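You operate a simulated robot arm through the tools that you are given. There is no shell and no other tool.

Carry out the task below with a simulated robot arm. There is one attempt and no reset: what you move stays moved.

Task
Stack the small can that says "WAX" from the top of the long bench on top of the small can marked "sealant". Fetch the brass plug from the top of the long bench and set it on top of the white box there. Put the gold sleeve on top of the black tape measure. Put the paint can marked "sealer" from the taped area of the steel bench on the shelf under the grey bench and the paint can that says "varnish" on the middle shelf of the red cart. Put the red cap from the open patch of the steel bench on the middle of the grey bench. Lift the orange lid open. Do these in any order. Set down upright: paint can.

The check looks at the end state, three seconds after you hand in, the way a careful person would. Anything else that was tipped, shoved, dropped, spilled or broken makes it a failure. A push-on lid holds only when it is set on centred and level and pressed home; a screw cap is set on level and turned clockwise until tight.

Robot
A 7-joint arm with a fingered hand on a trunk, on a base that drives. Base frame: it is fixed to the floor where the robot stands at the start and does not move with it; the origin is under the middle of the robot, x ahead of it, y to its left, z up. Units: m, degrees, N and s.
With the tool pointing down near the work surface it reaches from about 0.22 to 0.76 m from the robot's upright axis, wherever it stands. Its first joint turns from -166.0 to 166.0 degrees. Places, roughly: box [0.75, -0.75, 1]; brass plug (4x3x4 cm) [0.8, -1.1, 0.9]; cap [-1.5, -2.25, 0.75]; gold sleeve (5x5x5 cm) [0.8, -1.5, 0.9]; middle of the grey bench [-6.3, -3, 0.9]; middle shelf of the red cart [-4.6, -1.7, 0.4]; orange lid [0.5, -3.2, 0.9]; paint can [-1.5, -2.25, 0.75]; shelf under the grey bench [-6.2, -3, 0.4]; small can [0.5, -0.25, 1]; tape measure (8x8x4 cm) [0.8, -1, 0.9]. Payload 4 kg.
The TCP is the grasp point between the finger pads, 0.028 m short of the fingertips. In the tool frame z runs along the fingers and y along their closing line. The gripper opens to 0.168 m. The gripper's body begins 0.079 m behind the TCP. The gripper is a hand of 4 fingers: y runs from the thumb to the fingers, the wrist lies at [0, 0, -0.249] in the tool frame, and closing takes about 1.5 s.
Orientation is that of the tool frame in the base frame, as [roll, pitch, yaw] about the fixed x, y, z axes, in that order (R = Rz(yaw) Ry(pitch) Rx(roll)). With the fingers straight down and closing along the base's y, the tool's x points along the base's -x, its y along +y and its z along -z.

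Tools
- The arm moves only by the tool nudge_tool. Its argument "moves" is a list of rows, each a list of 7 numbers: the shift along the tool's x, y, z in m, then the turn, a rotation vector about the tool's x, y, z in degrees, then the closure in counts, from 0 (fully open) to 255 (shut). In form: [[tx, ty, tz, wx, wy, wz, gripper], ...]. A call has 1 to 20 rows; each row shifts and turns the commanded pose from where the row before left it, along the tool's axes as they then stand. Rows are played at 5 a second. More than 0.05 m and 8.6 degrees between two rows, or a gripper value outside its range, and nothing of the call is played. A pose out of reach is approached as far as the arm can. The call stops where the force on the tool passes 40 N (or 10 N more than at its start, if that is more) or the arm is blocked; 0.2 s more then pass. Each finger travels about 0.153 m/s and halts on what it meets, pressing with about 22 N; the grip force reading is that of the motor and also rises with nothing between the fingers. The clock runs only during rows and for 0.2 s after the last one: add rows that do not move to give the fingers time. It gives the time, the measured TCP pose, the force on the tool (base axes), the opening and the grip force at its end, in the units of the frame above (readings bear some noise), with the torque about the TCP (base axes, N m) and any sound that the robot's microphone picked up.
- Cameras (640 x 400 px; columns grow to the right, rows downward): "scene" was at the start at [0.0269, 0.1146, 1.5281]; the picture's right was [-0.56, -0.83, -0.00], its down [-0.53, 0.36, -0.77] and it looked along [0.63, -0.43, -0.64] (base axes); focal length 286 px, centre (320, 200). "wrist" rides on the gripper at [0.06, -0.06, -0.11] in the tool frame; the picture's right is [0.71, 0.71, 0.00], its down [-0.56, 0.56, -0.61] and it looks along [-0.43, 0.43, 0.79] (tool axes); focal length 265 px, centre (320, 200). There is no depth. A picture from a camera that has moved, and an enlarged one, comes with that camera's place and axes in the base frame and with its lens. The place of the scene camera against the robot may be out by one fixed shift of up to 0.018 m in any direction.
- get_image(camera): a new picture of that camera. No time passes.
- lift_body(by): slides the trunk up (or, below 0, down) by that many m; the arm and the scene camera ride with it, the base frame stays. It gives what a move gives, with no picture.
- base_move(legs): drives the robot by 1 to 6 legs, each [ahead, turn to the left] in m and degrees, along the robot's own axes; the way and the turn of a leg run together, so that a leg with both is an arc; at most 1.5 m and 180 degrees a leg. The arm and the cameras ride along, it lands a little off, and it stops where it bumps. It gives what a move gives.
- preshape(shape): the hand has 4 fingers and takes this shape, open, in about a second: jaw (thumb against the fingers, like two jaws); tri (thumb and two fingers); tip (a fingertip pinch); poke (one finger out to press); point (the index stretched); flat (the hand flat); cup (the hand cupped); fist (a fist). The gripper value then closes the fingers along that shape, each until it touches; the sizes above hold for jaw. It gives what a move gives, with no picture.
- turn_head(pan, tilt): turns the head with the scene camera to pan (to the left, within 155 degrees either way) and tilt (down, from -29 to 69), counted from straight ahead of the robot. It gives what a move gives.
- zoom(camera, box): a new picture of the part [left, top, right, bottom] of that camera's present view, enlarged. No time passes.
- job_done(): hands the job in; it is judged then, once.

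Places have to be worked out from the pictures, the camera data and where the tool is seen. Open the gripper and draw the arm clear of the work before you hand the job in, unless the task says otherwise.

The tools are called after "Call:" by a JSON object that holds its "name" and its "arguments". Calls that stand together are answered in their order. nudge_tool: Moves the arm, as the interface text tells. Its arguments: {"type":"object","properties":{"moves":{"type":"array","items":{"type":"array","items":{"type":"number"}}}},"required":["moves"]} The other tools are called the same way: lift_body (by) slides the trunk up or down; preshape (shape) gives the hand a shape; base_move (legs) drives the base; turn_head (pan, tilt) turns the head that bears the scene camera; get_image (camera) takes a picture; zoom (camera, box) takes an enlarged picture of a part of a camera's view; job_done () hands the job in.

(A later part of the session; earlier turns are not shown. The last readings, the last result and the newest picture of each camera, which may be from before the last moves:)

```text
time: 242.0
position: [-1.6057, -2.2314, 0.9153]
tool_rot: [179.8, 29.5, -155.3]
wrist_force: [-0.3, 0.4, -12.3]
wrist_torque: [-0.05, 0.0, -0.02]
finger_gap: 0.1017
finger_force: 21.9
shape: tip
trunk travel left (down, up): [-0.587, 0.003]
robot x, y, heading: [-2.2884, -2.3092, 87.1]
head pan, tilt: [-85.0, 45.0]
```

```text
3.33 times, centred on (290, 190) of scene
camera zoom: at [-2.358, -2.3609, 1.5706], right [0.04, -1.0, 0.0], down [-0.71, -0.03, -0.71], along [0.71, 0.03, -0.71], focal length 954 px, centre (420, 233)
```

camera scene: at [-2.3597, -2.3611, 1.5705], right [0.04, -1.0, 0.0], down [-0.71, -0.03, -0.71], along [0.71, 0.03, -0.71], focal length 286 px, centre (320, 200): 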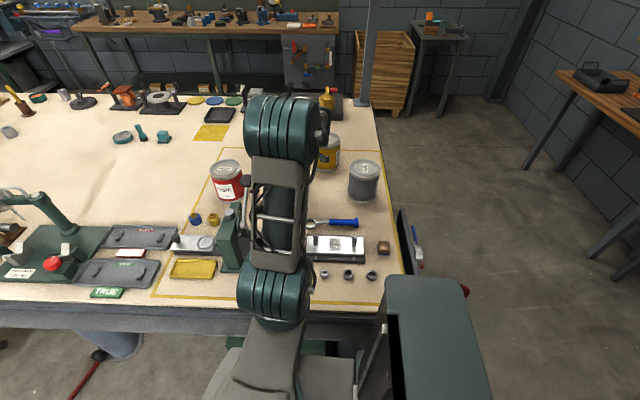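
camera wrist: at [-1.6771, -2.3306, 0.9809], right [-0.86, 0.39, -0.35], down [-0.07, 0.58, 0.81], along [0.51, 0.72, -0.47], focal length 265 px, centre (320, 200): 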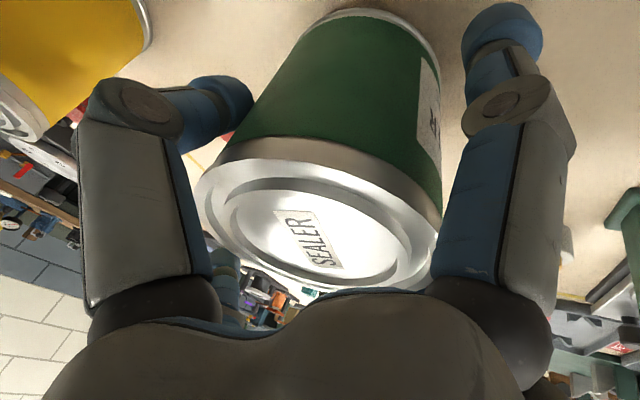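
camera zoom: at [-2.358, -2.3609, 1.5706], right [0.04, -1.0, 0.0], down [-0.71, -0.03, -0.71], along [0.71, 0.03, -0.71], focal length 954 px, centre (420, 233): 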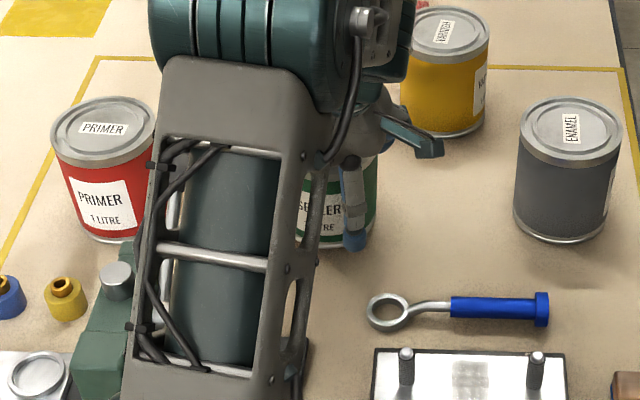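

The can lifts (about 1.2 kg) without slip in the gap reading. I hold a moment and compare, to be sure it isn't creeping.

Call:
{"name": "nudge_tool", "arguments": {"moves": [[-0.005, 0, -0.0087, 0, 0, 0, 190], [0, 0, 0, 0, 0, 0, 190], [0, 0, 0, 0, 0, 0, 190], [0, 0, 0, 0, 0, 0, 190], [0, 0, 0, 0, 0, 0, 190], [0, 0, 0, 0, 0, 0, 190], [0, 0, 0, 0, 0, 0, 190], [0, 0, 0, 0, 0, 0, 190], [0, 0, 0, 0, 0, 0, 190], [0, 0, 0, 0, 0, 0, 190]]}}

Call:
{"name": "get_image", "arguments": {"camera": "wrist"}}

```text
time: 244.2
position: [-1.6058, -2.2316, 0.9257]
tool_rot: [179.8, 29.6, -155.4]
wrist_force: [0.6, -0.2, -12.4]
wrist_torque: [0.02, -0.01, 0.02]
finger_gap: 0.1015
finger_force: 21.4
shape: tip
trunk travel left (down, up): [-0.587, 0.003]
robot x, y, heading: [-2.2899, -2.3136, 87.2]
head pan, tilt: [-85.0, 45.0]
```

```text
taken
camera wrist: at [-1.6778, -2.3307, 0.9914], right [-0.86, 0.38, -0.35], down [-0.07, 0.58, 0.81], along [0.51, 0.72, -0.47], focal length 265 px, centre (320, 200)
```

wrist: 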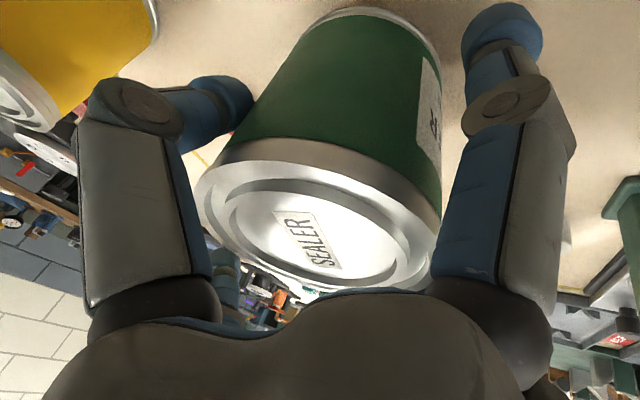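

The grip is stable. I lift further and retreat toward myself, then look along the route to the grey bench.

Call:
{"name": "nudge_tool", "arguments": {"moves": [[-0.0125, 0, -0.0217, 0, 0, 0, 190], [-0.0125, 0, -0.0217, 0, 0, 0, 190], [-0.0125, 0, -0.0217, 0, 0, 0, 190], [0.026, 0, -0.026, 0, 0, 0, 190], [0.026, 0, -0.015, 0, 0, 0, 190], [0.026, 0, -0.015, 0, 0, 0, 190], [0.026, 0, -0.015, 0, 0, 0, 190], [0.026, 0, -0.015, 0, 0, 0, 190], [0.026, 0, -0.015, 0, 0, 0, 190], [0, 0, 0, 0, 0, 0, 190]]}}

Call:
{"name": "turn_head", "arguments": {"pan": 90, "tilt": 20}}

Call:
{"name": "get_image", "arguments": {"camera": "scene"}}

Call:
{"name": "get_image", "arguments": {"camera": "wrist"}}

```text
time: 246.4
position: [-1.7711, -2.3093, 1.0128]
tool_rot: [179.8, 29.6, -155.3]
wrist_force: [0.9, -0.1, -11.4]
wrist_torque: [-0.05, 0.0, -0.01]
finger_gap: 0.1015
finger_force: 21.3
shape: tip
trunk travel left (down, up): [-0.587, 0.003]
robot x, y, heading: [-2.2925, -2.3138, 87.3]
head pan, tilt: [-85.0, 45.0]
```

```text
time: 249.1
position: [-1.7721, -2.3098, 1.0128]
tool_rot: [179.8, 29.6, -155.2]
wrist_force: [0.1, 0.5, -13.1]
wrist_torque: [0.0, 0.02, -0.03]
finger_gap: 0.1013
finger_force: 21.7
shape: tip
trunk travel left (down, up): [-0.587, 0.003]
robot x, y, heading: [-2.295, -2.3084, 87.4]
head pan, tilt: [90.0, 20.0]
```

```text
taken
camera scene: at [-2.5327, -2.3597, 1.6094], right [0.05, 1.0, 0.0], down [0.34, -0.02, -0.94], along [-0.94, 0.05, -0.34], focal length 286 px, centre (320, 200)
```

scene: 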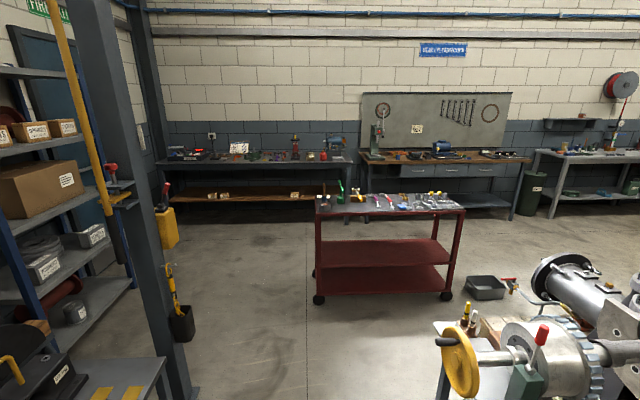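

```text
taken
camera wrist: at [-1.8438, -2.4091, 1.0785], right [-0.86, 0.39, -0.35], down [-0.07, 0.58, 0.81], along [0.51, 0.72, -0.47], focal length 265 px, centre (320, 200)
```

wrist: 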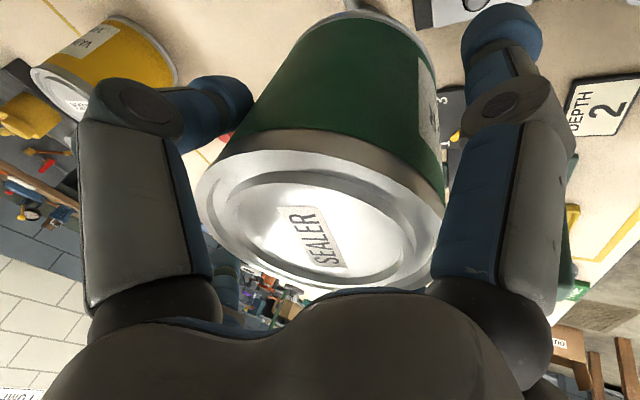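

The route is clear. I zoom in on the grey bench and the red cart to plan the placements.

Call:
{"name": "zoom", "arguments": {"camera": "scene", "box": [140, 120, 370, 250]}}

Call:
{"name": "zoom", "arguments": {"camera": "scene", "box": [290, 170, 490, 310]}}

```text
2.78 times, centred on (255, 185) of scene
camera zoom: at [-2.5327, -2.3597, 1.6094], right [0.05, 1.0, 0.0], down [0.34, -0.02, -0.94], along [-0.94, 0.05, -0.34], focal length 797 px, centre (501, 242)
```

zoom: 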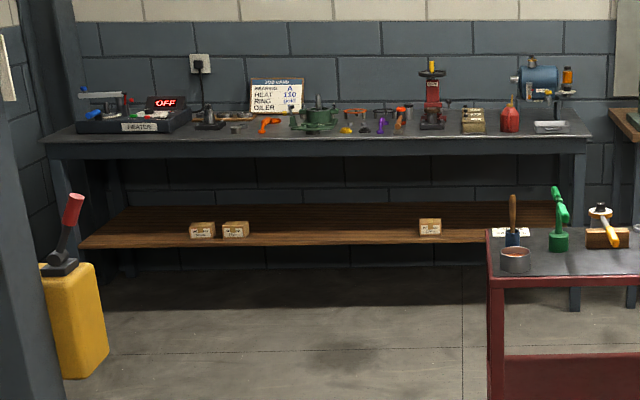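

```text
2.86 times, centred on (390, 240) of scene
camera zoom: at [-2.5327, -2.3597, 1.6094], right [0.05, 1.0, 0.0], down [0.34, -0.02, -0.94], along [-0.94, 0.05, -0.34], focal length 818 px, centre (120, 86)
```

zoom: 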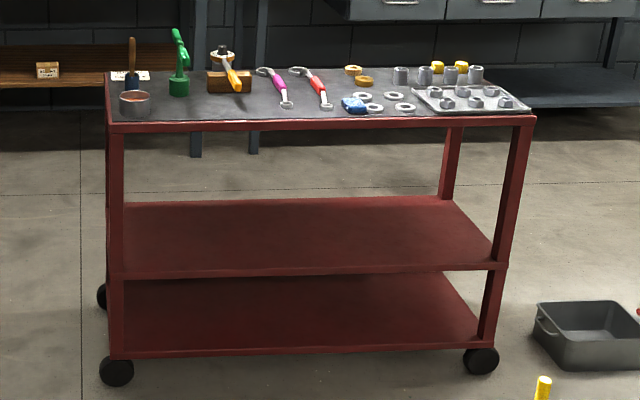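

I now know the layout: grey bench front at x ≈ -5.8, wooden shelf at z ≈ 0.42 with free space around y = -2.95. Before turning, I pull the can in and raise it so it clears the press.

Call:
{"name": "nudge_tool", "arguments": {"moves": [[0.0176, 0.0006, -0.0352, 0, 0, 0, 190], [0.0176, 0.0006, -0.0352, 0, 0, 0, 190], [0.0176, 0.0006, -0.0352, 0, 0, 0, 190], [0.0176, 0.0006, -0.0352, 0, 0, 0, 190], [0.0176, 0.0006, -0.0352, 0, 0, 0, 190], [0.0176, 0.0006, -0.0352, 0, 0, 0, 190], [0, 0, 0, 0, 0, 0, 190], [0, 0, 0, 0, 0, 0, 190]]}}

Call:
{"name": "get_image", "arguments": {"camera": "wrist"}}

```text
time: 250.7
position: [-1.9449, -2.3942, 1.1436]
tool_rot: [179.7, 29.6, -159.8]
wrist_force: [-1.5, -1.1, -12.9]
wrist_torque: [-0.01, 0.04, 0.0]
finger_gap: 0.1012
finger_force: 21.6
shape: tip
trunk travel left (down, up): [-0.587, 0.003]
robot x, y, heading: [-2.2948, -2.3129, 87.1]
head pan, tilt: [90.0, 20.0]
stopped in row 8: the arm was blocked; the commanded pose is now the measured one
```

```text
taken
camera wrist: at [-2.0243, -2.4873, 1.2085], right [-0.82, 0.45, -0.34], down [-0.02, 0.58, 0.81], along [0.57, 0.68, -0.47], focal length 265 px, centre (320, 200)
```

wrist: 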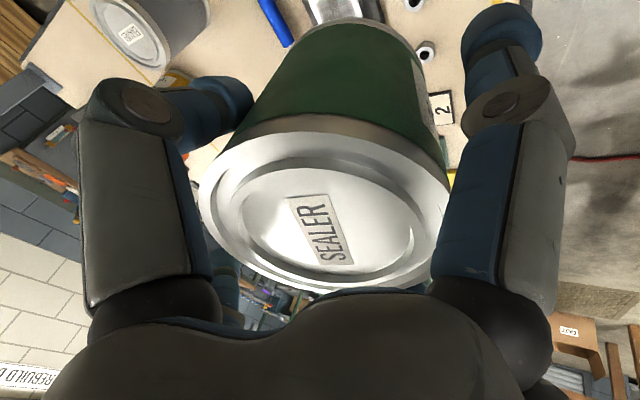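

The arm hit its own limit at the end but holds the can well. I check how upright the can hangs, using the scene camera.

Call:
{"name": "turn_head", "arguments": {"pan": -95, "tilt": 45}}

Call:
{"name": "get_image", "arguments": {"camera": "scene"}}

```text
time: 253.4
position: [-1.9421, -2.3877, 1.1429]
tool_rot: [179.8, 29.6, -158.5]
wrist_force: [0.6, 0.0, -12.1]
wrist_torque: [-0.05, 0.06, -0.03]
finger_gap: 0.1011
finger_force: 22.0
shape: tip
trunk travel left (down, up): [-0.587, 0.003]
robot x, y, heading: [-2.2943, -2.3086, 87.4]
head pan, tilt: [-95.0, 45.0]
```

```text
taken
camera scene: at [-2.3595, -2.3753, 1.5705], right [-0.13, -0.99, 0.0], down [-0.7, 0.1, -0.71], along [0.7, -0.1, -0.71], focal length 286 px, centre (320, 200)
```

scene: 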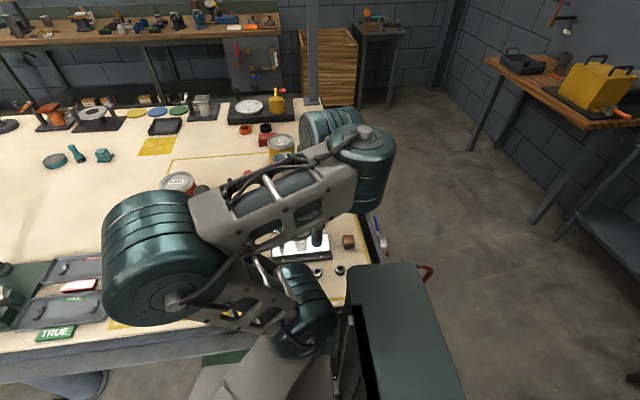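

The elbow is folded but all is clear above the press. I look left and back-left to check obstacles before turning and driving.

Call:
{"name": "turn_head", "arguments": {"pan": 110, "tilt": 40}}

Call:
{"name": "get_image", "arguments": {"camera": "scene"}}

Call:
{"name": "turn_head", "arguments": {"pan": 40, "tilt": 35}}

Call:
{"name": "get_image", "arguments": {"camera": "scene"}}

```text
time: 256.4
position: [-1.9418, -2.3854, 1.1429]
tool_rot: [179.8, 29.6, -158.2]
wrist_force: [0.7, 1.3, -11.9]
wrist_torque: [-0.02, 0.02, 0.02]
finger_gap: 0.101
finger_force: 22.0
shape: tip
trunk travel left (down, up): [-0.587, 0.003]
robot x, y, heading: [-2.2912, -2.3104, 87.4]
head pan, tilt: [110.0, 40.0]
```

```text
taken
camera scene: at [-2.5213, -2.3895, 1.5779], right [-0.3, 0.96, 0.0], down [0.61, 0.19, -0.77], along [-0.73, -0.23, -0.64], focal length 286 px, centre (320, 200)
```

scene: 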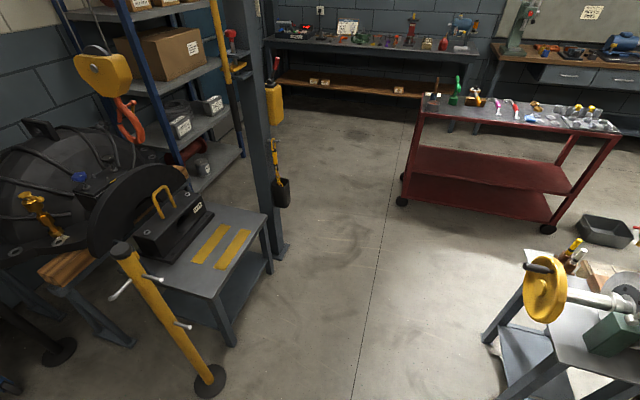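

```text
time: 257.9
position: [-1.9425, -2.3863, 1.1443]
tool_rot: [179.9, 29.6, -158.2]
wrist_force: [0.9, -0.2, -12.7]
wrist_torque: [-0.07, 0.03, -0.02]
finger_gap: 0.1014
finger_force: 21.8
shape: tip
trunk travel left (down, up): [-0.587, 0.003]
robot x, y, heading: [-2.2921, -2.3088, 87.0]
head pan, tilt: [40.0, 35.0]
```

```text
taken
camera scene: at [-2.4935, -2.2943, 1.5854], right [0.8, 0.61, 0.0], down [0.35, -0.46, -0.82], along [-0.5, 0.65, -0.57], focal length 286 px, centre (320, 200)
```

scene: 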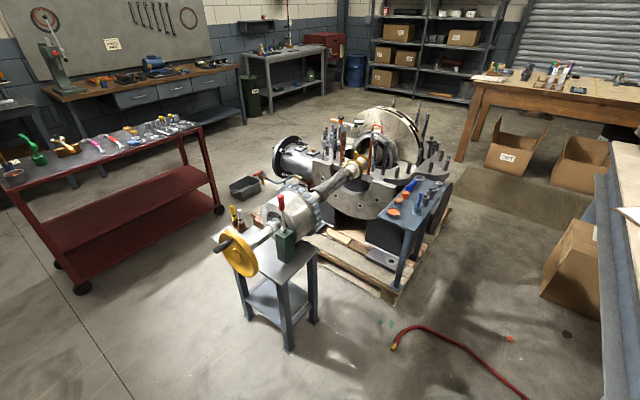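

The corridor between the column (y < -2.95) and the machine and cart (y > -2.3) is free. I back up slightly from the press, then turn left to head for the grey bench.

Call:
{"name": "base_move", "arguments": {"legs": [[-0.12, 0], [0, 101]]}}

Call:
{"name": "get_image", "arguments": {"camera": "wrist"}}

```text
time: 261.7
position: [-2.0555, -2.173, 1.1414]
tool_rot: [179.4, 29.2, -99.1]
wrist_force: [-0.3, 0.7, -12.6]
wrist_torque: [-0.09, -0.02, 0.01]
finger_gap: 0.0982
finger_force: 22.6
shape: tip
trunk travel left (down, up): [-0.587, 0.003]
robot x, y, heading: [-2.3037, -2.4434, 147.1]
head pan, tilt: [40.0, 35.0]
stopped in leg 2: the robot was blocked; the commanded pose is now the measured one
```

```text
taken
camera wrist: at [-2.0117, -2.2862, 1.2077], right [-0.8, -0.5, -0.34], down [-0.52, 0.27, 0.81], along [-0.31, 0.82, -0.47], focal length 265 px, centre (320, 200)
```

wrist: 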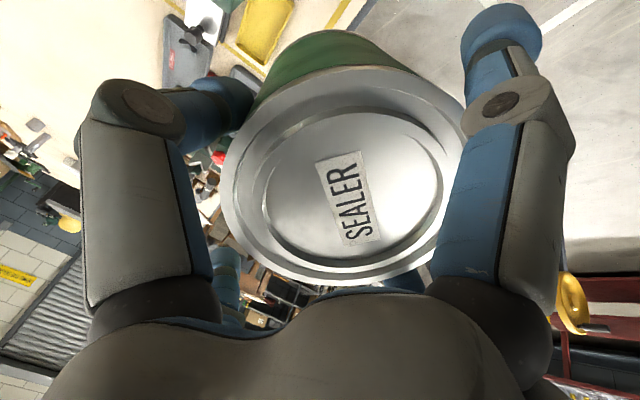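

The base was blocked, probably its rear against the bench end. The can has also been tilting: the rear finger keeps closing and pushes on its lower body. I ease the closure a bit, watching the grip force.

Call:
{"name": "nudge_tool", "arguments": {"moves": [[0, 0, 0, 0, 0, 0, 175], [0, 0, 0, 0, 0, 0, 160], [0, 0, 0, 0, 0, 0, 160]]}}

Call:
{"name": "get_image", "arguments": {"camera": "wrist"}}

```text
time: 262.5
position: [-2.0547, -2.1733, 1.1427]
tool_rot: [179.7, 29.4, -99.2]
wrist_force: [0.0, 0.5, -11.5]
wrist_torque: [-0.08, 0.03, -0.01]
finger_gap: 0.0982
finger_force: 21.6
shape: tip
trunk travel left (down, up): [-0.587, 0.003]
robot x, y, heading: [-2.3044, -2.4412, 147.1]
head pan, tilt: [40.0, 35.0]
```

```text
taken
camera wrist: at [-2.0115, -2.2868, 1.2084], right [-0.8, -0.5, -0.34], down [-0.52, 0.27, 0.81], along [-0.31, 0.82, -0.47], focal length 265 px, centre (320, 200)
```

wrist: 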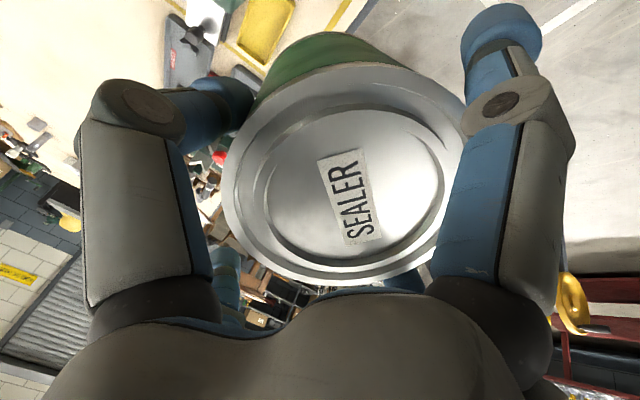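

The can now lies along the tool axis: the other two fingers also closed on it, so it is a four-finger hold. That won't do for an upright placement with a tilted hand, so I return to my earlier spot, set the can back on the bench upright and re-grasp with a smaller closure.

Call:
{"name": "base_move", "arguments": {"legs": [[0, -58]]}}

Call:
{"name": "get_image", "arguments": {"camera": "wrist"}}

```text
time: 265.5
position: [-1.9432, -2.5165, 1.1439]
tool_rot: [179.7, 29.4, -157.8]
wrist_force: [0.1, 0.4, -12.2]
wrist_torque: [0.0, 0.06, 0.02]
finger_gap: 0.098
finger_force: 21.9
shape: tip
trunk travel left (down, up): [-0.587, 0.003]
robot x, y, heading: [-2.3065, -2.4434, 88.5]
head pan, tilt: [40.0, 35.0]
```

```text
taken
camera wrist: at [-2.0188, -2.6122, 1.2084], right [-0.84, 0.42, -0.34], down [-0.04, 0.58, 0.81], along [0.54, 0.7, -0.47], focal length 265 px, centre (320, 200)
```

wrist: 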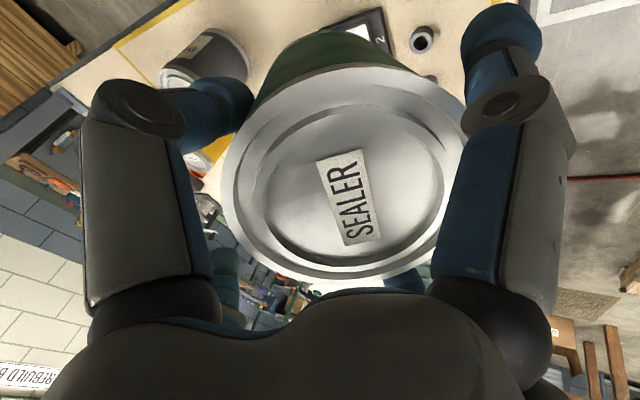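

The can is steady. I drive forward to my earlier spot, then bring the tool vertical.

Call:
{"name": "base_move", "arguments": {"legs": [[0.13, 0]]}}

Call:
{"name": "turn_head", "arguments": {"pan": -85, "tilt": 40}}

Call:
{"name": "nudge_tool", "arguments": {"moves": [[-0.02, 0, 0, 0, 7.4, 0, 160], [-0.02, 0, 0, 0, 7.4, 0, 160], [-0.02, 0, 0, 0, 7.4, 0, 160], [-0.02, 0, 0, 0, 7.3, 0, 160], [0, 0, 0, 0, 0, 0, 160]]}}

Call:
{"name": "get_image", "arguments": {"camera": "wrist"}}

Call:
{"name": "get_image", "arguments": {"camera": "scene"}}

```text
time: 266.8
position: [-1.9398, -2.3871, 1.1429]
tool_rot: [179.8, 29.4, -157.9]
wrist_force: [-0.7, 0.2, -11.7]
wrist_torque: [-0.02, 0.09, -0.01]
finger_gap: 0.098
finger_force: 22.1
shape: tip
trunk travel left (down, up): [-0.587, 0.003]
robot x, y, heading: [-2.2969, -2.313, 88.4]
head pan, tilt: [40.0, 35.0]
```

```text
time: 268.8
position: [-1.9398, -2.3878, 1.1436]
tool_rot: [179.6, 29.4, -157.9]
wrist_force: [-0.4, 0.7, -12.3]
wrist_torque: [-0.02, 0.07, 0.0]
finger_gap: 0.0981
finger_force: 22.0
shape: tip
trunk travel left (down, up): [-0.587, 0.003]
robot x, y, heading: [-2.3008, -2.3136, 88.2]
head pan, tilt: [-85.0, 40.0]
```

```text
time: 270.0
position: [-1.8717, -2.3616, 1.1624]
tool_rot: [-179.4, 3.2, -157.9]
wrist_force: [0.5, -0.6, -12.1]
wrist_torque: [0.06, -0.13, -0.01]
finger_gap: 0.0977
finger_force: 21.8
shape: tip
out of reach, approached as far as the arm can: row 4
trunk travel left (down, up): [-0.587, 0.003]
robot x, y, heading: [-2.3048, -2.3138, 88.1]
head pan, tilt: [-85.0, 40.0]
```

```text
taken
camera wrist: at [-1.9121, -2.4412, 1.269], right [-0.92, 0.39, -0.05], down [0.27, 0.72, 0.64], along [0.28, 0.58, -0.77], focal length 265 px, centre (320, 200)
```

wrist: 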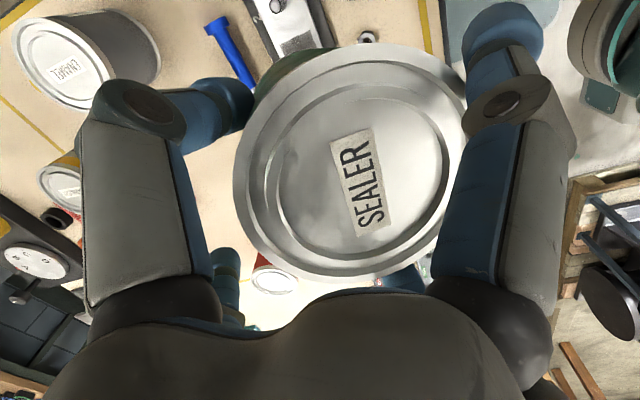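

```text
taken
camera scene: at [-2.3615, -2.3664, 1.5778], right [0.06, -1.0, 0.0], down [-0.64, -0.04, -0.77], along [0.76, 0.04, -0.64], focal length 286 px, centre (320, 200)
```

scene: 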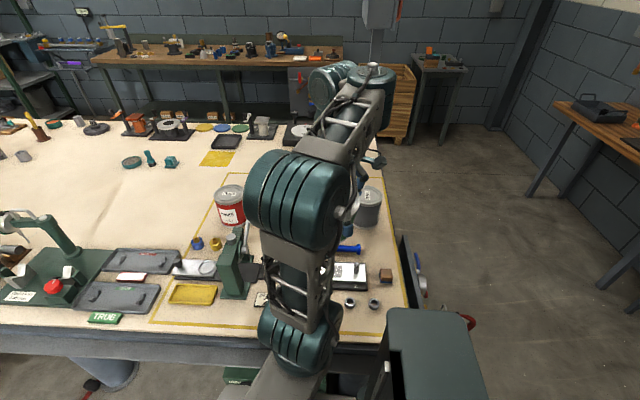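

The can hangs from pads that grip a little off its diameter, which is why it leans about 27°. Lowering it onto the bench will right it. I carry it back over the free spot near its original place.

Call:
{"name": "nudge_tool", "arguments": {"moves": [[-0.0388, 0.0032, 0.025, 0, 0.4, 0, 160], [-0.0388, 0.0032, 0.025, 0, 0.4, 0, 160], [-0.0388, 0.0032, 0.025, 0, 0.4, 0, 160], [-0.0388, 0.0032, 0.025, 0, 0.5, 0, 160], [-0.0388, 0.0032, 0.025, 0, 0.5, 0, 160], [-0.0388, 0.0032, 0.025, 0, 0.5, 0, 160], [-0.0386, 0.0032, 0.025, 0, 0.5, 0, 160], [0, 0, 0, 0, 0, 0, 160], [0, 0, 0, 0, 0, 0, 160]]}}

Call:
{"name": "get_image", "arguments": {"camera": "wrist"}}

Call:
{"name": "zoom", "arguments": {"camera": "scene", "box": [200, 80, 420, 280]}}

```text
time: 272.0
position: [-1.6258, -2.2368, 0.9946]
tool_rot: [-179.4, 0.0, -157.9]
wrist_force: [-0.2, 0.4, -0.1]
wrist_torque: [-0.03, 0.0, -0.03]
finger_gap: 0.0617
finger_force: 22.3
shape: tip
trunk travel left (down, up): [-0.587, 0.003]
robot x, y, heading: [-2.2998, -2.317, 88.5]
head pan, tilt: [-85.0, 40.0]
```

```text
taken
camera wrist: at [-1.6588, -2.3138, 1.1054], right [-0.92, 0.39, -0.01], down [0.3, 0.73, 0.61], along [0.24, 0.56, -0.79], focal length 265 px, centre (320, 200)
```

wrist: 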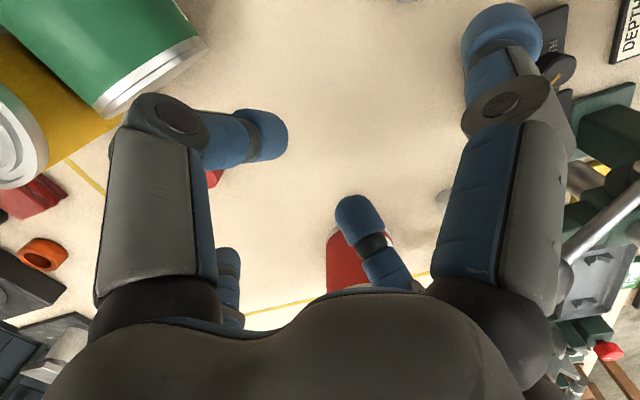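

```text
2.00 times, centred on (310, 180) of scene
camera zoom: at [-2.363, -2.3654, 1.5778], right [0.06, -1.0, 0.0], down [-0.64, -0.04, -0.77], along [0.76, 0.04, -0.64], focal length 573 px, centre (340, 240)
```

zoom: 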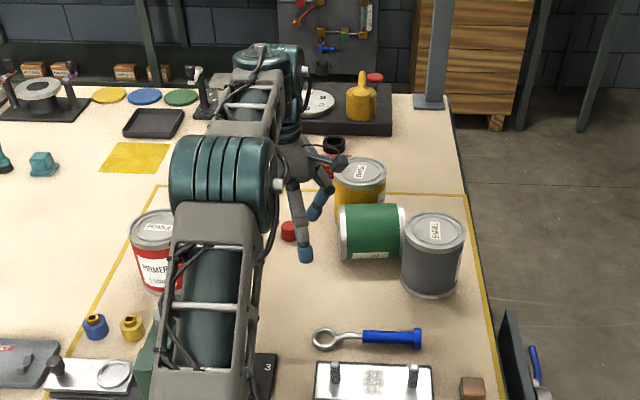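

The sealer can slipped out of the pinch on the way and now lies on its side on the bench, between the varnish and enamel cans. I look closely at the situation first.

Call:
{"name": "zoom", "arguments": {"camera": "scene", "box": [290, 150, 390, 240]}}

Call:
{"name": "nudge_tool", "arguments": {"moves": [[0, 0, -0.02, 0, 0, 0, 100], [0.03, 0, -0.02, 0, 0, 0, 50], [0.04, 0, -0.02, 0, 0, 0, 0], [0.04, 0, 0, 0, 0, 0, 0], [0.04, 0, 0, 0, 0, 0, 0], [0.04, 0, 0, 0, 0, 0, 0], [0.04, 0, 0, 0, 0, 0, 0], [0, 0, 0, 0, 0, 0, 0]]}}

Call:
{"name": "zoom", "arguments": {"camera": "scene", "box": [200, 120, 420, 260]}}

Call:
{"name": "get_image", "arguments": {"camera": "wrist"}}

```text
4.44 times, centred on (340, 195) of scene
camera zoom: at [-2.363, -2.3654, 1.5778], right [0.06, -1.0, 0.0], down [-0.64, -0.04, -0.77], along [0.76, 0.04, -0.64], focal length 1272 px, centre (231, 222)
```

zoom: 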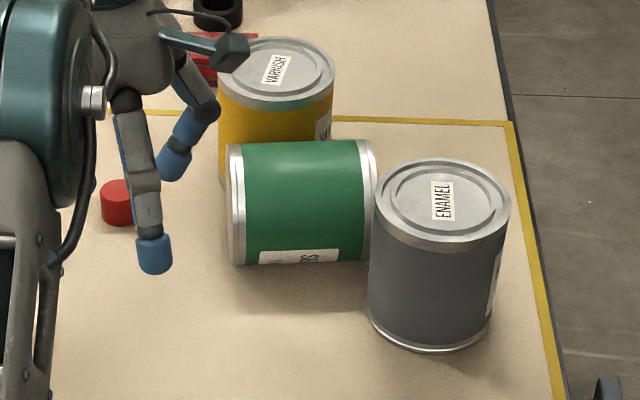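

```text
time: 273.8
position: [-1.8382, -2.3265, 1.0574]
tool_rot: [-179.4, 0.2, -157.7]
wrist_force: [-0.4, -0.2, 0.7]
wrist_torque: [-0.02, 0.0, 0.0]
finger_gap: 0.168
finger_force: 0.0
shape: tip
trunk travel left (down, up): [-0.587, 0.003]
robot x, y, heading: [-2.2982, -2.3177, 88.4]
head pan, tilt: [-85.0, 40.0]
```

```text
2.86 times, centred on (310, 190) of scene
camera zoom: at [-2.3628, -2.3654, 1.5778], right [0.06, -1.0, 0.0], down [-0.64, -0.04, -0.77], along [0.76, 0.04, -0.64], focal length 818 px, centre (349, 229)
```

zoom: 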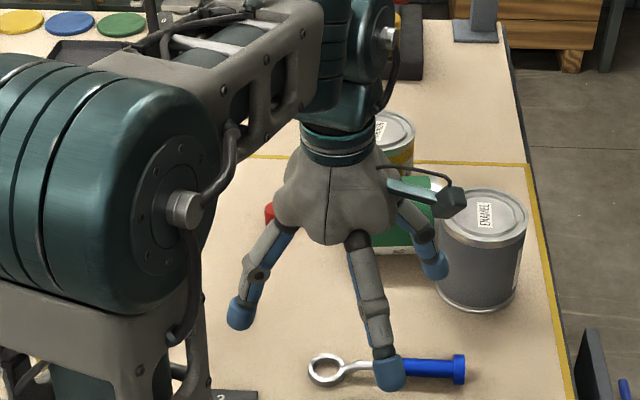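

```text
taken
camera wrist: at [-1.8725, -2.4046, 1.1684], right [-0.92, 0.39, -0.01], down [0.3, 0.73, 0.61], along [0.24, 0.56, -0.79], focal length 265 px, centre (320, 200)
```

wrist: 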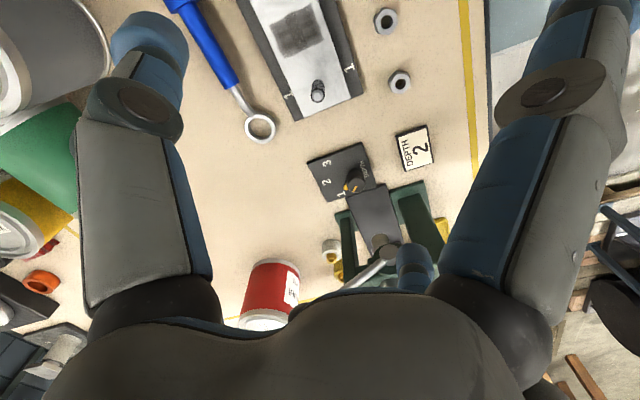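

The varnish and enamel cans have not moved, good. I zoom in on the lying sealer can to see which end has the lid.

Call:
{"name": "nudge_tool", "arguments": {"moves": [[0.03, -0.04, -0.02, 0, 0, 0, 0], [0.03, -0.04, -0.02, 0, 0, 0, 0], [0.03, -0.02, 0, 0, 0, 0, 0], [0, 0, 0, 0, 0, 0, 0]]}}

Call:
{"name": "zoom", "arguments": {"camera": "scene", "box": [300, 165, 380, 215]}}

Call:
{"name": "zoom", "arguments": {"camera": "scene", "box": [200, 120, 420, 260]}}

Call:
{"name": "get_image", "arguments": {"camera": "wrist"}}

```text
refused: row 1 steps farther than a row can; nothing moved
```

```text
8.00 times, centred on (340, 190) of scene
camera zoom: at [-2.3628, -2.3654, 1.5778], right [0.06, -1.0, 0.0], down [-0.64, -0.04, -0.77], along [0.76, 0.04, -0.64], focal length 2290 px, centre (160, 280)
```

zoom: 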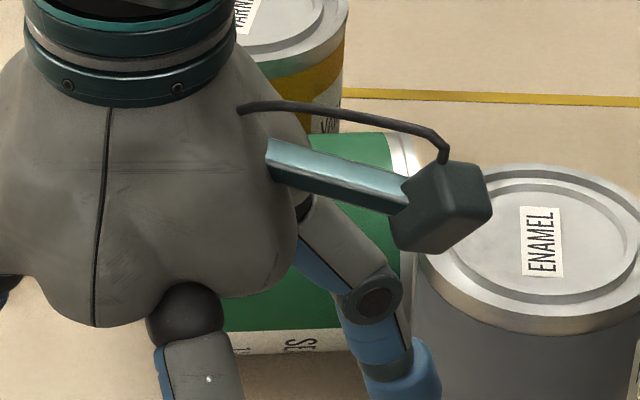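

```text
2.86 times, centred on (310, 190) of scene
camera zoom: at [-2.3628, -2.3654, 1.5778], right [0.06, -1.0, 0.0], down [-0.64, -0.04, -0.77], along [0.76, 0.04, -0.64], focal length 818 px, centre (349, 229)
```

zoom: 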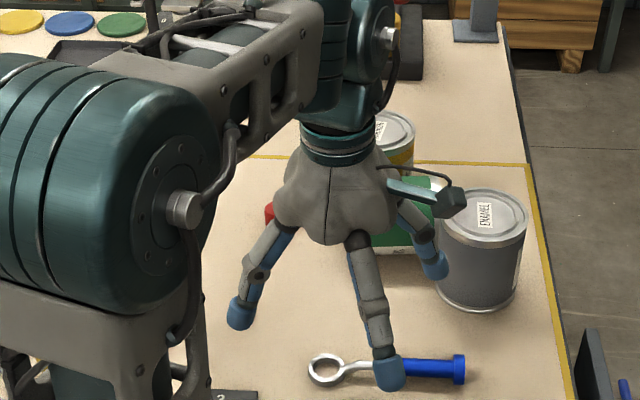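

```text
taken
camera wrist: at [-1.8725, -2.4046, 1.1684], right [-0.92, 0.39, -0.01], down [0.3, 0.73, 0.61], along [0.24, 0.56, -0.79], focal length 265 px, centre (320, 200)
```

wrist: 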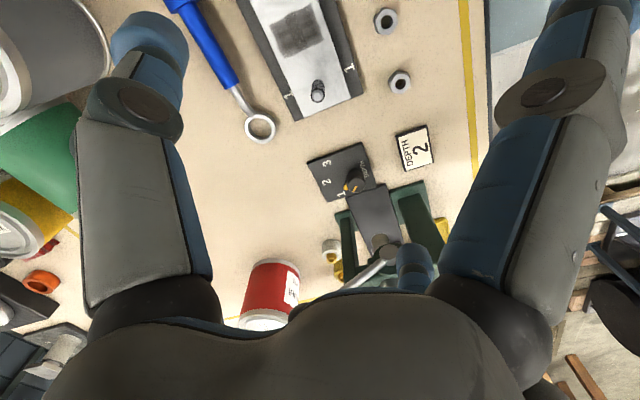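

The row was too long and the hand blocks the view. I move it aside in smaller steps and look again.

Call:
{"name": "nudge_tool", "arguments": {"moves": [[0.0167, 0.0436, -0.012, 0, 0, 0, 0], [0.0167, 0.0436, -0.012, 0, 0, 0, 0], [0.0167, 0.0436, -0.012, 0, 0, 0, 0], [0.0167, 0.0436, -0.012, 0, 0, 0, 0], [0.0167, 0.0436, -0.012, 0, 0, 0, 0], [0, 0, 0, 0, 0, 0, 0]]}}

Call:
{"name": "zoom", "arguments": {"camera": "scene", "box": [290, 150, 390, 230]}}

Call:
{"name": "get_image", "arguments": {"camera": "scene"}}

```text
time: 275.2
position: [-1.9982, -2.1491, 1.1142]
tool_rot: [-179.1, 0.3, -157.8]
wrist_force: [18.3, 0.7, 5.2]
wrist_torque: [-0.22, 0.17, 0.71]
finger_gap: 0.1679
finger_force: 0.1
shape: tip
trunk travel left (down, up): [-0.587, 0.003]
robot x, y, heading: [-2.2976, -2.3171, 88.1]
head pan, tilt: [-85.0, 40.0]
```

```text
5.00 times, centred on (340, 190) of scene
camera zoom: at [-2.363, -2.3654, 1.5778], right [0.06, -1.0, 0.0], down [-0.64, -0.04, -0.77], along [0.76, 0.04, -0.64], focal length 1432 px, centre (220, 250)
```

zoom: 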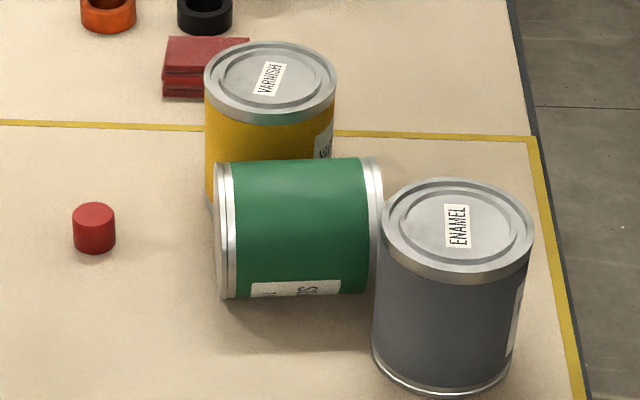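

```text
taken
camera scene: at [-2.363, -2.3654, 1.5778], right [0.06, -1.0, 0.0], down [-0.64, -0.04, -0.77], along [0.76, 0.04, -0.64], focal length 286 px, centre (320, 200)
```

scene: 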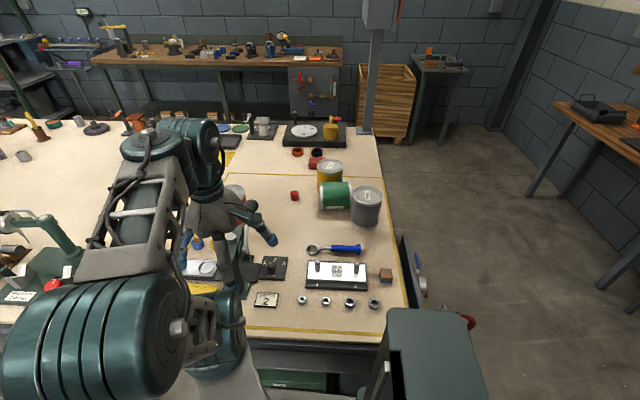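

There's an 18 N side force; the splayed rear finger is probably touching my own arm. I move outward a little to release it.

Call:
{"name": "nudge_tool", "arguments": {"moves": [[-0.02, -0.01, 0, 0, 0, 0, 0], [-0.02, -0.01, 0, 0, 0, 0, 0], [0, 0, 0, 0, 0, 0, 0]]}}

Call:
{"name": "preshape", "arguments": {"shape": "jaw"}}

Call:
{"name": "get_image", "arguments": {"camera": "wrist"}}

```text
time: 276.0
position: [-1.9554, -2.1552, 1.1137]
tool_rot: [-179.3, 0.1, -157.8]
wrist_force: [0.2, -0.2, 0.4]
wrist_torque: [-0.03, 0.0, -0.03]
finger_gap: 0.1681
finger_force: 0.1
shape: tip
trunk travel left (down, up): [-0.587, 0.003]
robot x, y, heading: [-2.3025, -2.3143, 88.2]
head pan, tilt: [-85.0, 40.0]
```

```text
time: 276.9
position: [-1.9543, -2.1557, 1.1146]
tool_rot: [-179.3, 0.2, -157.7]
wrist_force: [-0.3, 0.1, -1.0]
wrist_torque: [-0.01, 0.0, 0.0]
finger_gap: 0.1679
finger_force: 0.1
shape: jaw
trunk travel left (down, up): [-0.587, 0.003]
robot x, y, heading: [-2.3014, -2.3126, 88.0]
head pan, tilt: [-85.0, 40.0]
```

```text
taken
camera wrist: at [-1.9883, -2.2322, 1.2251], right [-0.92, 0.39, -0.01], down [0.3, 0.73, 0.61], along [0.24, 0.56, -0.79], focal length 265 px, centre (320, 200)
```

wrist: 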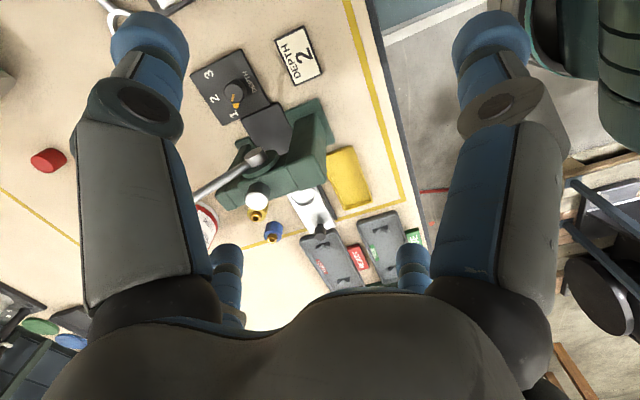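

Its label shows the lid end is toward the enamel can, so I can't right it where it is. Plan: take the red cap first (needed anyway), then push the sealer along into the free space and stand it up. I reposition closer, facing the bench.

Call:
{"name": "base_move", "arguments": {"legs": [[0, 17], [0.16, 0]]}}

```text
time: 279.3
position: [-2.0606, -1.9037, 1.1141]
tool_rot: [-179.3, 0.1, -140.4]
wrist_force: [0.1, 0.6, 0.4]
wrist_torque: [0.01, -0.02, 0.02]
finger_gap: 0.168
finger_force: 0.1
shape: jaw
trunk travel left (down, up): [-0.587, 0.003]
robot x, y, heading: [-2.3457, -2.157, 105.5]
head pan, tilt: [-85.0, 40.0]
```

I turn right to face the bench.

Call:
{"name": "base_move", "arguments": {"legs": [[0, -105]]}}

Call:
{"name": "turn_head", "arguments": {"pan": 0, "tilt": 40}}

Call:
{"name": "get_image", "arguments": {"camera": "scene"}}

```text
time: 282.1
position: [-1.9647, -2.1907, 1.1149]
tool_rot: [-179.3, 0.1, 171.4]
wrist_force: [0.6, 0.0, -0.2]
wrist_torque: [-0.03, 0.03, 0.02]
finger_gap: 0.1678
finger_force: 0.0
shape: jaw
trunk travel left (down, up): [-0.587, 0.003]
robot x, y, heading: [-2.345, -2.1529, 60.0]
head pan, tilt: [-85.0, 40.0]
stopped in leg 1: the robot was blocked; the commanded pose is now the measured one
```

```text
time: 283.7
position: [-1.9653, -2.191, 1.1146]
tool_rot: [-179.3, 0.1, 171.4]
wrist_force: [-0.4, 1.1, 0.3]
wrist_torque: [-0.02, -0.02, 0.0]
finger_gap: 0.1678
finger_force: 0.0
shape: jaw
trunk travel left (down, up): [-0.587, 0.003]
robot x, y, heading: [-2.3439, -2.1501, 59.9]
head pan, tilt: [0.0, 40.0]
```

```text
taken
camera scene: at [-2.4578, -2.0458, 1.5778], right [0.86, -0.5, 0.0], down [-0.32, -0.56, -0.77], along [0.39, 0.66, -0.64], focal length 286 px, centre (320, 200)
```

scene: 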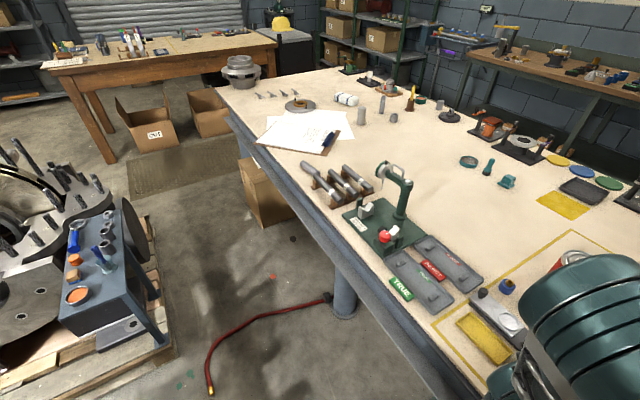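

The base can't turn that close to the bench. The bench's end side (around x = -1.2) would reach everything better, so I go around there. First I bring the arm in front of me.

Call:
{"name": "nudge_tool", "arguments": {"moves": [[0.0255, 0.0411, 0, 0, 0, 0, 0], [0.0255, 0.0411, 0, 0, 0, 0, 0], [0.0255, 0.0411, 0, 0, 0, 0, 0], [0.0255, 0.0411, 0, 0, 0, 0, 0], [0.0255, 0.0411, 0, 0, 0, 0, 0], [0.0255, 0.0411, 0, 0, 0, 0, 0], [0.0255, 0.0411, 0, 0, 0, 0, 0], [0.0255, 0.0411, 0, 0, 0, 0, 0], [0.0255, 0.0411, 0, 0, 0, 0, 0], [0, 0, 0, 0, 0, -8.2, 0], [0, 0, 0, 0, 0, -8.2, 0], [0, 0, 0, 0, 0, -8.2, 0], [0, 0, 0, 0, 0, -8.2, 0], [0, 0, 0, 0, 0, -8.2, 0], [0, 0, 0, 0, 0, -8.2, 0], [0, 0, 0, 0, 0, -8.2, 0], [0, 0, 0, 0, 0, -8.2, 0], [0, 0, 0, 0, 0, 0, 0]]}}

Call:
{"name": "base_move", "arguments": {"legs": [[-0.15, 0]]}}

```text
time: 287.5
position: [-2.1354, -1.7918, 1.1102]
tool_rot: [-179.6, -0.5, -122.9]
wrist_force: [0.4, 0.5, -0.5]
wrist_torque: [0.01, 0.0, 0.03]
finger_gap: 0.168
finger_force: 0.0
shape: jaw
trunk travel left (down, up): [-0.587, 0.003]
robot x, y, heading: [-2.3478, -2.1474, 59.7]
head pan, tilt: [0.0, 40.0]
```

```text
time: 288.9
position: [-2.2093, -1.9208, 1.1096]
tool_rot: [-179.7, -0.4, -122.9]
wrist_force: [-0.2, 0.2, 0.2]
wrist_torque: [0.04, -0.05, 0.01]
finger_gap: 0.1681
finger_force: 0.1
shape: jaw
trunk travel left (down, up): [-0.587, 0.003]
robot x, y, heading: [-2.4228, -2.2734, 60.1]
head pan, tilt: [0.0, 40.0]
```

Now I turn to face -y and drive south past the bench's corner.

Call:
{"name": "base_move", "arguments": {"legs": [[0, -150]]}}

```text
time: 295.3
position: [-2.3945, -2.6903, 1.1105]
tool_rot: [-179.6, -0.6, 91.0]
wrist_force: [-0.3, -0.6, 0.1]
wrist_torque: [0.04, 0.01, 0.03]
finger_gap: 0.1681
finger_force: 0.0
shape: jaw
trunk travel left (down, up): [-0.587, 0.003]
robot x, y, heading: [-2.4209, -2.2781, -86.4]
head pan, tilt: [0.0, 40.0]
```

Heading -86°. I drive 1.1 m south, then turn toward +x.

Call:
{"name": "base_move", "arguments": {"legs": [[1.1, 0], [0, 87]]}}

```text
time: 304.5
position: [-1.9325, -3.382, 1.1102]
tool_rot: [-179.6, -0.7, 175.8]
wrist_force: [0.2, -0.1, -0.3]
wrist_torque: [0.0, -0.02, 0.01]
finger_gap: 0.1681
finger_force: 0.1
shape: jaw
trunk travel left (down, up): [-0.587, 0.003]
robot x, y, heading: [-2.3466, -3.3687, -1.2]
head pan, tilt: [0.0, 40.0]
```

I drive east to x ≈ -1.2, turn to face the bench end and look before approaching.

Call:
{"name": "base_move", "arguments": {"legs": [[1.13, 0], [0, 92]]}}

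Call:
{"name": "turn_head", "arguments": {"pan": 15, "tilt": 45}}

Call:
{"name": "get_image", "arguments": {"camera": "scene"}}

```text
time: 314.2
position: [-1.2087, -2.989, 1.11]
tool_rot: [-179.6, -0.6, -92.2]
wrist_force: [-0.8, -0.2, -0.7]
wrist_torque: [0.03, -0.04, 0.03]
finger_gap: 0.1678
finger_force: 0.1
shape: jaw
trunk travel left (down, up): [-0.587, 0.003]
robot x, y, heading: [-1.2054, -3.403, 90.8]
head pan, tilt: [0.0, 40.0]
```

```text
time: 315.0
position: [-1.2093, -2.9898, 1.1093]
tool_rot: [-179.6, -0.7, -92.2]
wrist_force: [0.0, 0.2, -0.3]
wrist_torque: [0.01, 0.01, -0.01]
finger_gap: 0.1681
finger_force: 0.0
shape: jaw
trunk travel left (down, up): [-0.587, 0.003]
robot x, y, heading: [-1.2072, -3.4019, 90.6]
head pan, tilt: [15.0, 45.0]
```

```text
taken
camera scene: at [-1.3745, -3.3883, 1.5705], right [0.96, 0.27, 0.0], down [0.19, -0.68, -0.71], along [-0.19, 0.68, -0.71], focal length 286 px, centre (320, 200)
```

scene: 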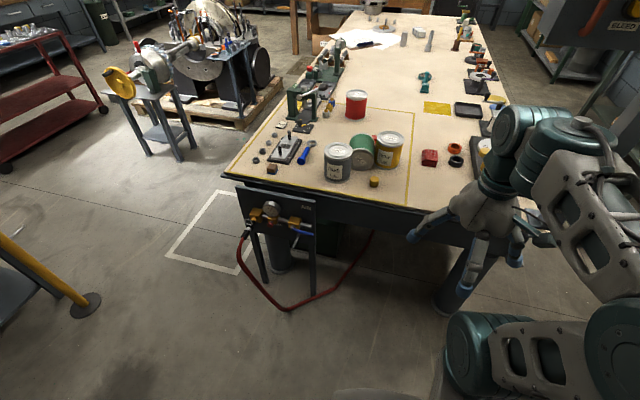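

The hose lies at x < -1.48, so the approach at x = -1.2 is clear. I drive forward 0.48 m.

Call:
{"name": "base_move", "arguments": {"legs": [[0.48, 0]]}}

Call:
{"name": "turn_head", "arguments": {"pan": 25, "tilt": 50}}

Call:
{"name": "get_image", "arguments": {"camera": "scene"}}

Call:
{"name": "zoom", "arguments": {"camera": "scene", "box": [210, 90, 410, 215]}}

```text
time: 317.9
position: [-1.2059, -2.5044, 1.1096]
tool_rot: [-179.6, -0.5, -93.0]
wrist_force: [0.0, 0.1, -0.1]
wrist_torque: [0.01, 0.02, -0.01]
finger_gap: 0.1679
finger_force: 0.1
shape: jaw
trunk travel left (down, up): [-0.587, 0.003]
robot x, y, heading: [-1.2059, -2.9167, 89.9]
head pan, tilt: [15.0, 45.0]
```

```text
time: 318.6
position: [-1.2066, -2.505, 1.1096]
tool_rot: [-179.6, -0.6, -92.9]
wrist_force: [0.1, 0.6, 1.1]
wrist_torque: [0.01, -0.02, 0.01]
finger_gap: 0.1679
finger_force: 0.1
shape: jaw
trunk travel left (down, up): [-0.587, 0.003]
robot x, y, heading: [-1.2098, -2.9198, 89.8]
head pan, tilt: [25.0, 50.0]
```

```text
taken
camera scene: at [-1.3881, -2.91, 1.5636], right [0.91, 0.42, 0.0], down [0.32, -0.69, -0.64], along [-0.27, 0.58, -0.77], focal length 286 px, centre (320, 200)
```

scene: 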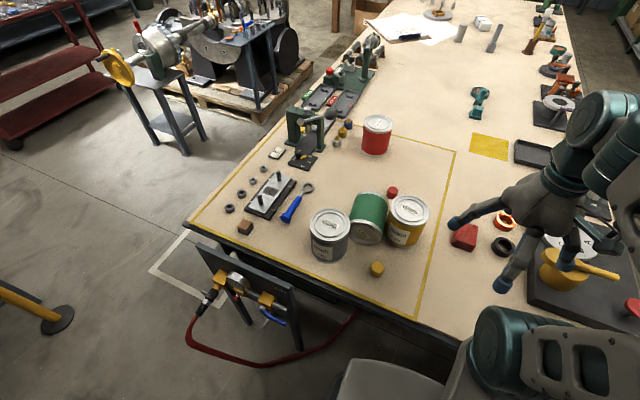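

```text
3.20 times, centred on (310, 152) of scene
camera zoom: at [-1.3881, -2.91, 1.5636], right [0.91, 0.42, 0.0], down [0.32, -0.69, -0.64], along [-0.27, 0.58, -0.77], focal length 916 px, centre (352, 352)
```

zoom: 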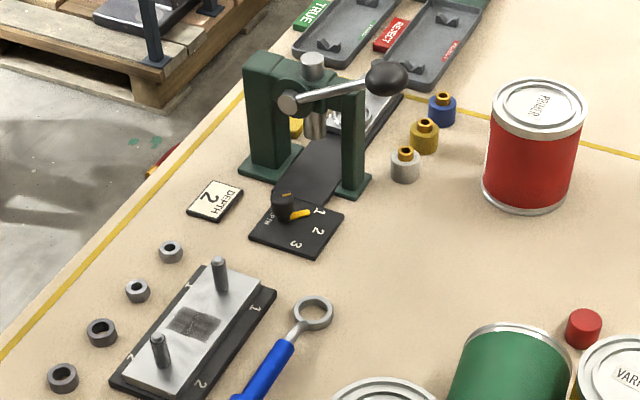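

From here everything is in reach. I zoom in on the sealer, varnish, enamel and the red cap.

Call:
{"name": "zoom", "arguments": {"camera": "scene", "box": [290, 160, 450, 285]}}

```text
3.20 times, centred on (370, 222) of scene
camera zoom: at [-1.3881, -2.91, 1.5636], right [0.91, 0.42, 0.0], down [0.32, -0.69, -0.64], along [-0.27, 0.58, -0.77], focal length 916 px, centre (160, 128)
```

zoom: 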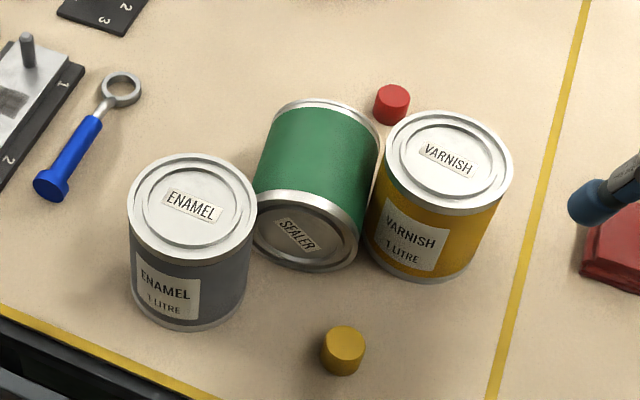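

The sealer's lid faces me now. Its space for tipping up overlaps the red cap, so the cap goes first. I move the hand over the cap at about (-1.455, -2.21).

Call:
{"name": "nudge_tool", "arguments": {"moves": [[-0.0314, 0.0292, 0.0, 0, 0, 0, 0], [-0.0314, 0.0292, 0.0, 0, 0, 0, 0], [-0.0314, 0.0292, 0.008, 0, 0, 0, 0], [-0.0314, 0.0292, 0.012, 0, 0, 0, 60], [-0.0314, 0.0292, 0.018, 0, 0, 0, 60], [-0.0314, 0.0292, 0.018, 0, 0, 0, 60], [-0.0314, 0.0292, 0.018, 0, 0, 0, 60], [-0.0314, 0.0292, 0.018, 0, 0, 0, 60], [-0.0314, 0.0292, 0.018, 0, 0, 0, 60], [0, 0, 0, 0, 0, 0, 60]]}}

Call:
{"name": "get_image", "arguments": {"camera": "wrist"}}

Call:
{"name": "get_image", "arguments": {"camera": "scene"}}

```text
time: 320.8
position: [-1.4513, -2.2098, 0.9935]
tool_rot: [-179.4, -0.5, -93.2]
wrist_force: [0.9, -0.3, 1.5]
wrist_torque: [0.01, 0.02, 0.0]
finger_gap: 0.1286
finger_force: 0.1
shape: jaw
trunk travel left (down, up): [-0.587, 0.003]
robot x, y, heading: [-1.2081, -2.919, 89.9]
head pan, tilt: [25.0, 50.0]
```

```text
taken
camera wrist: at [-1.3964, -2.2715, 1.104], right [-0.74, -0.67, 0.0], down [-0.53, 0.59, 0.6], along [-0.4, 0.45, -0.8], focal length 265 px, centre (320, 200)
```

wrist: 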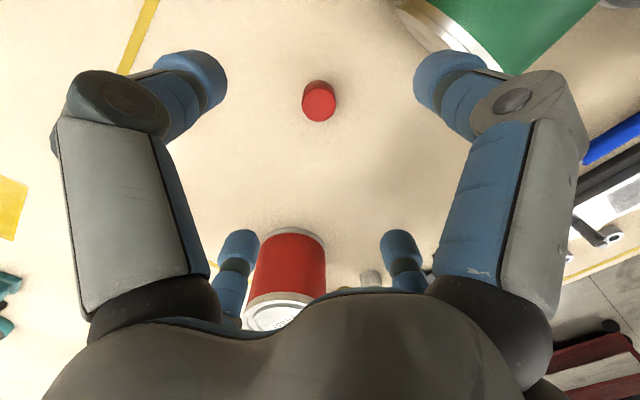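

```text
taken
camera scene: at [-1.3878, -2.9101, 1.5637], right [0.91, 0.42, 0.0], down [0.32, -0.7, -0.64], along [-0.27, 0.58, -0.77], focal length 286 px, centre (320, 200)
```

scene: 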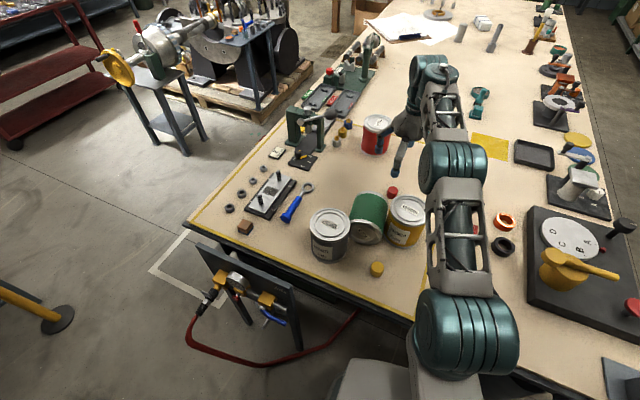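

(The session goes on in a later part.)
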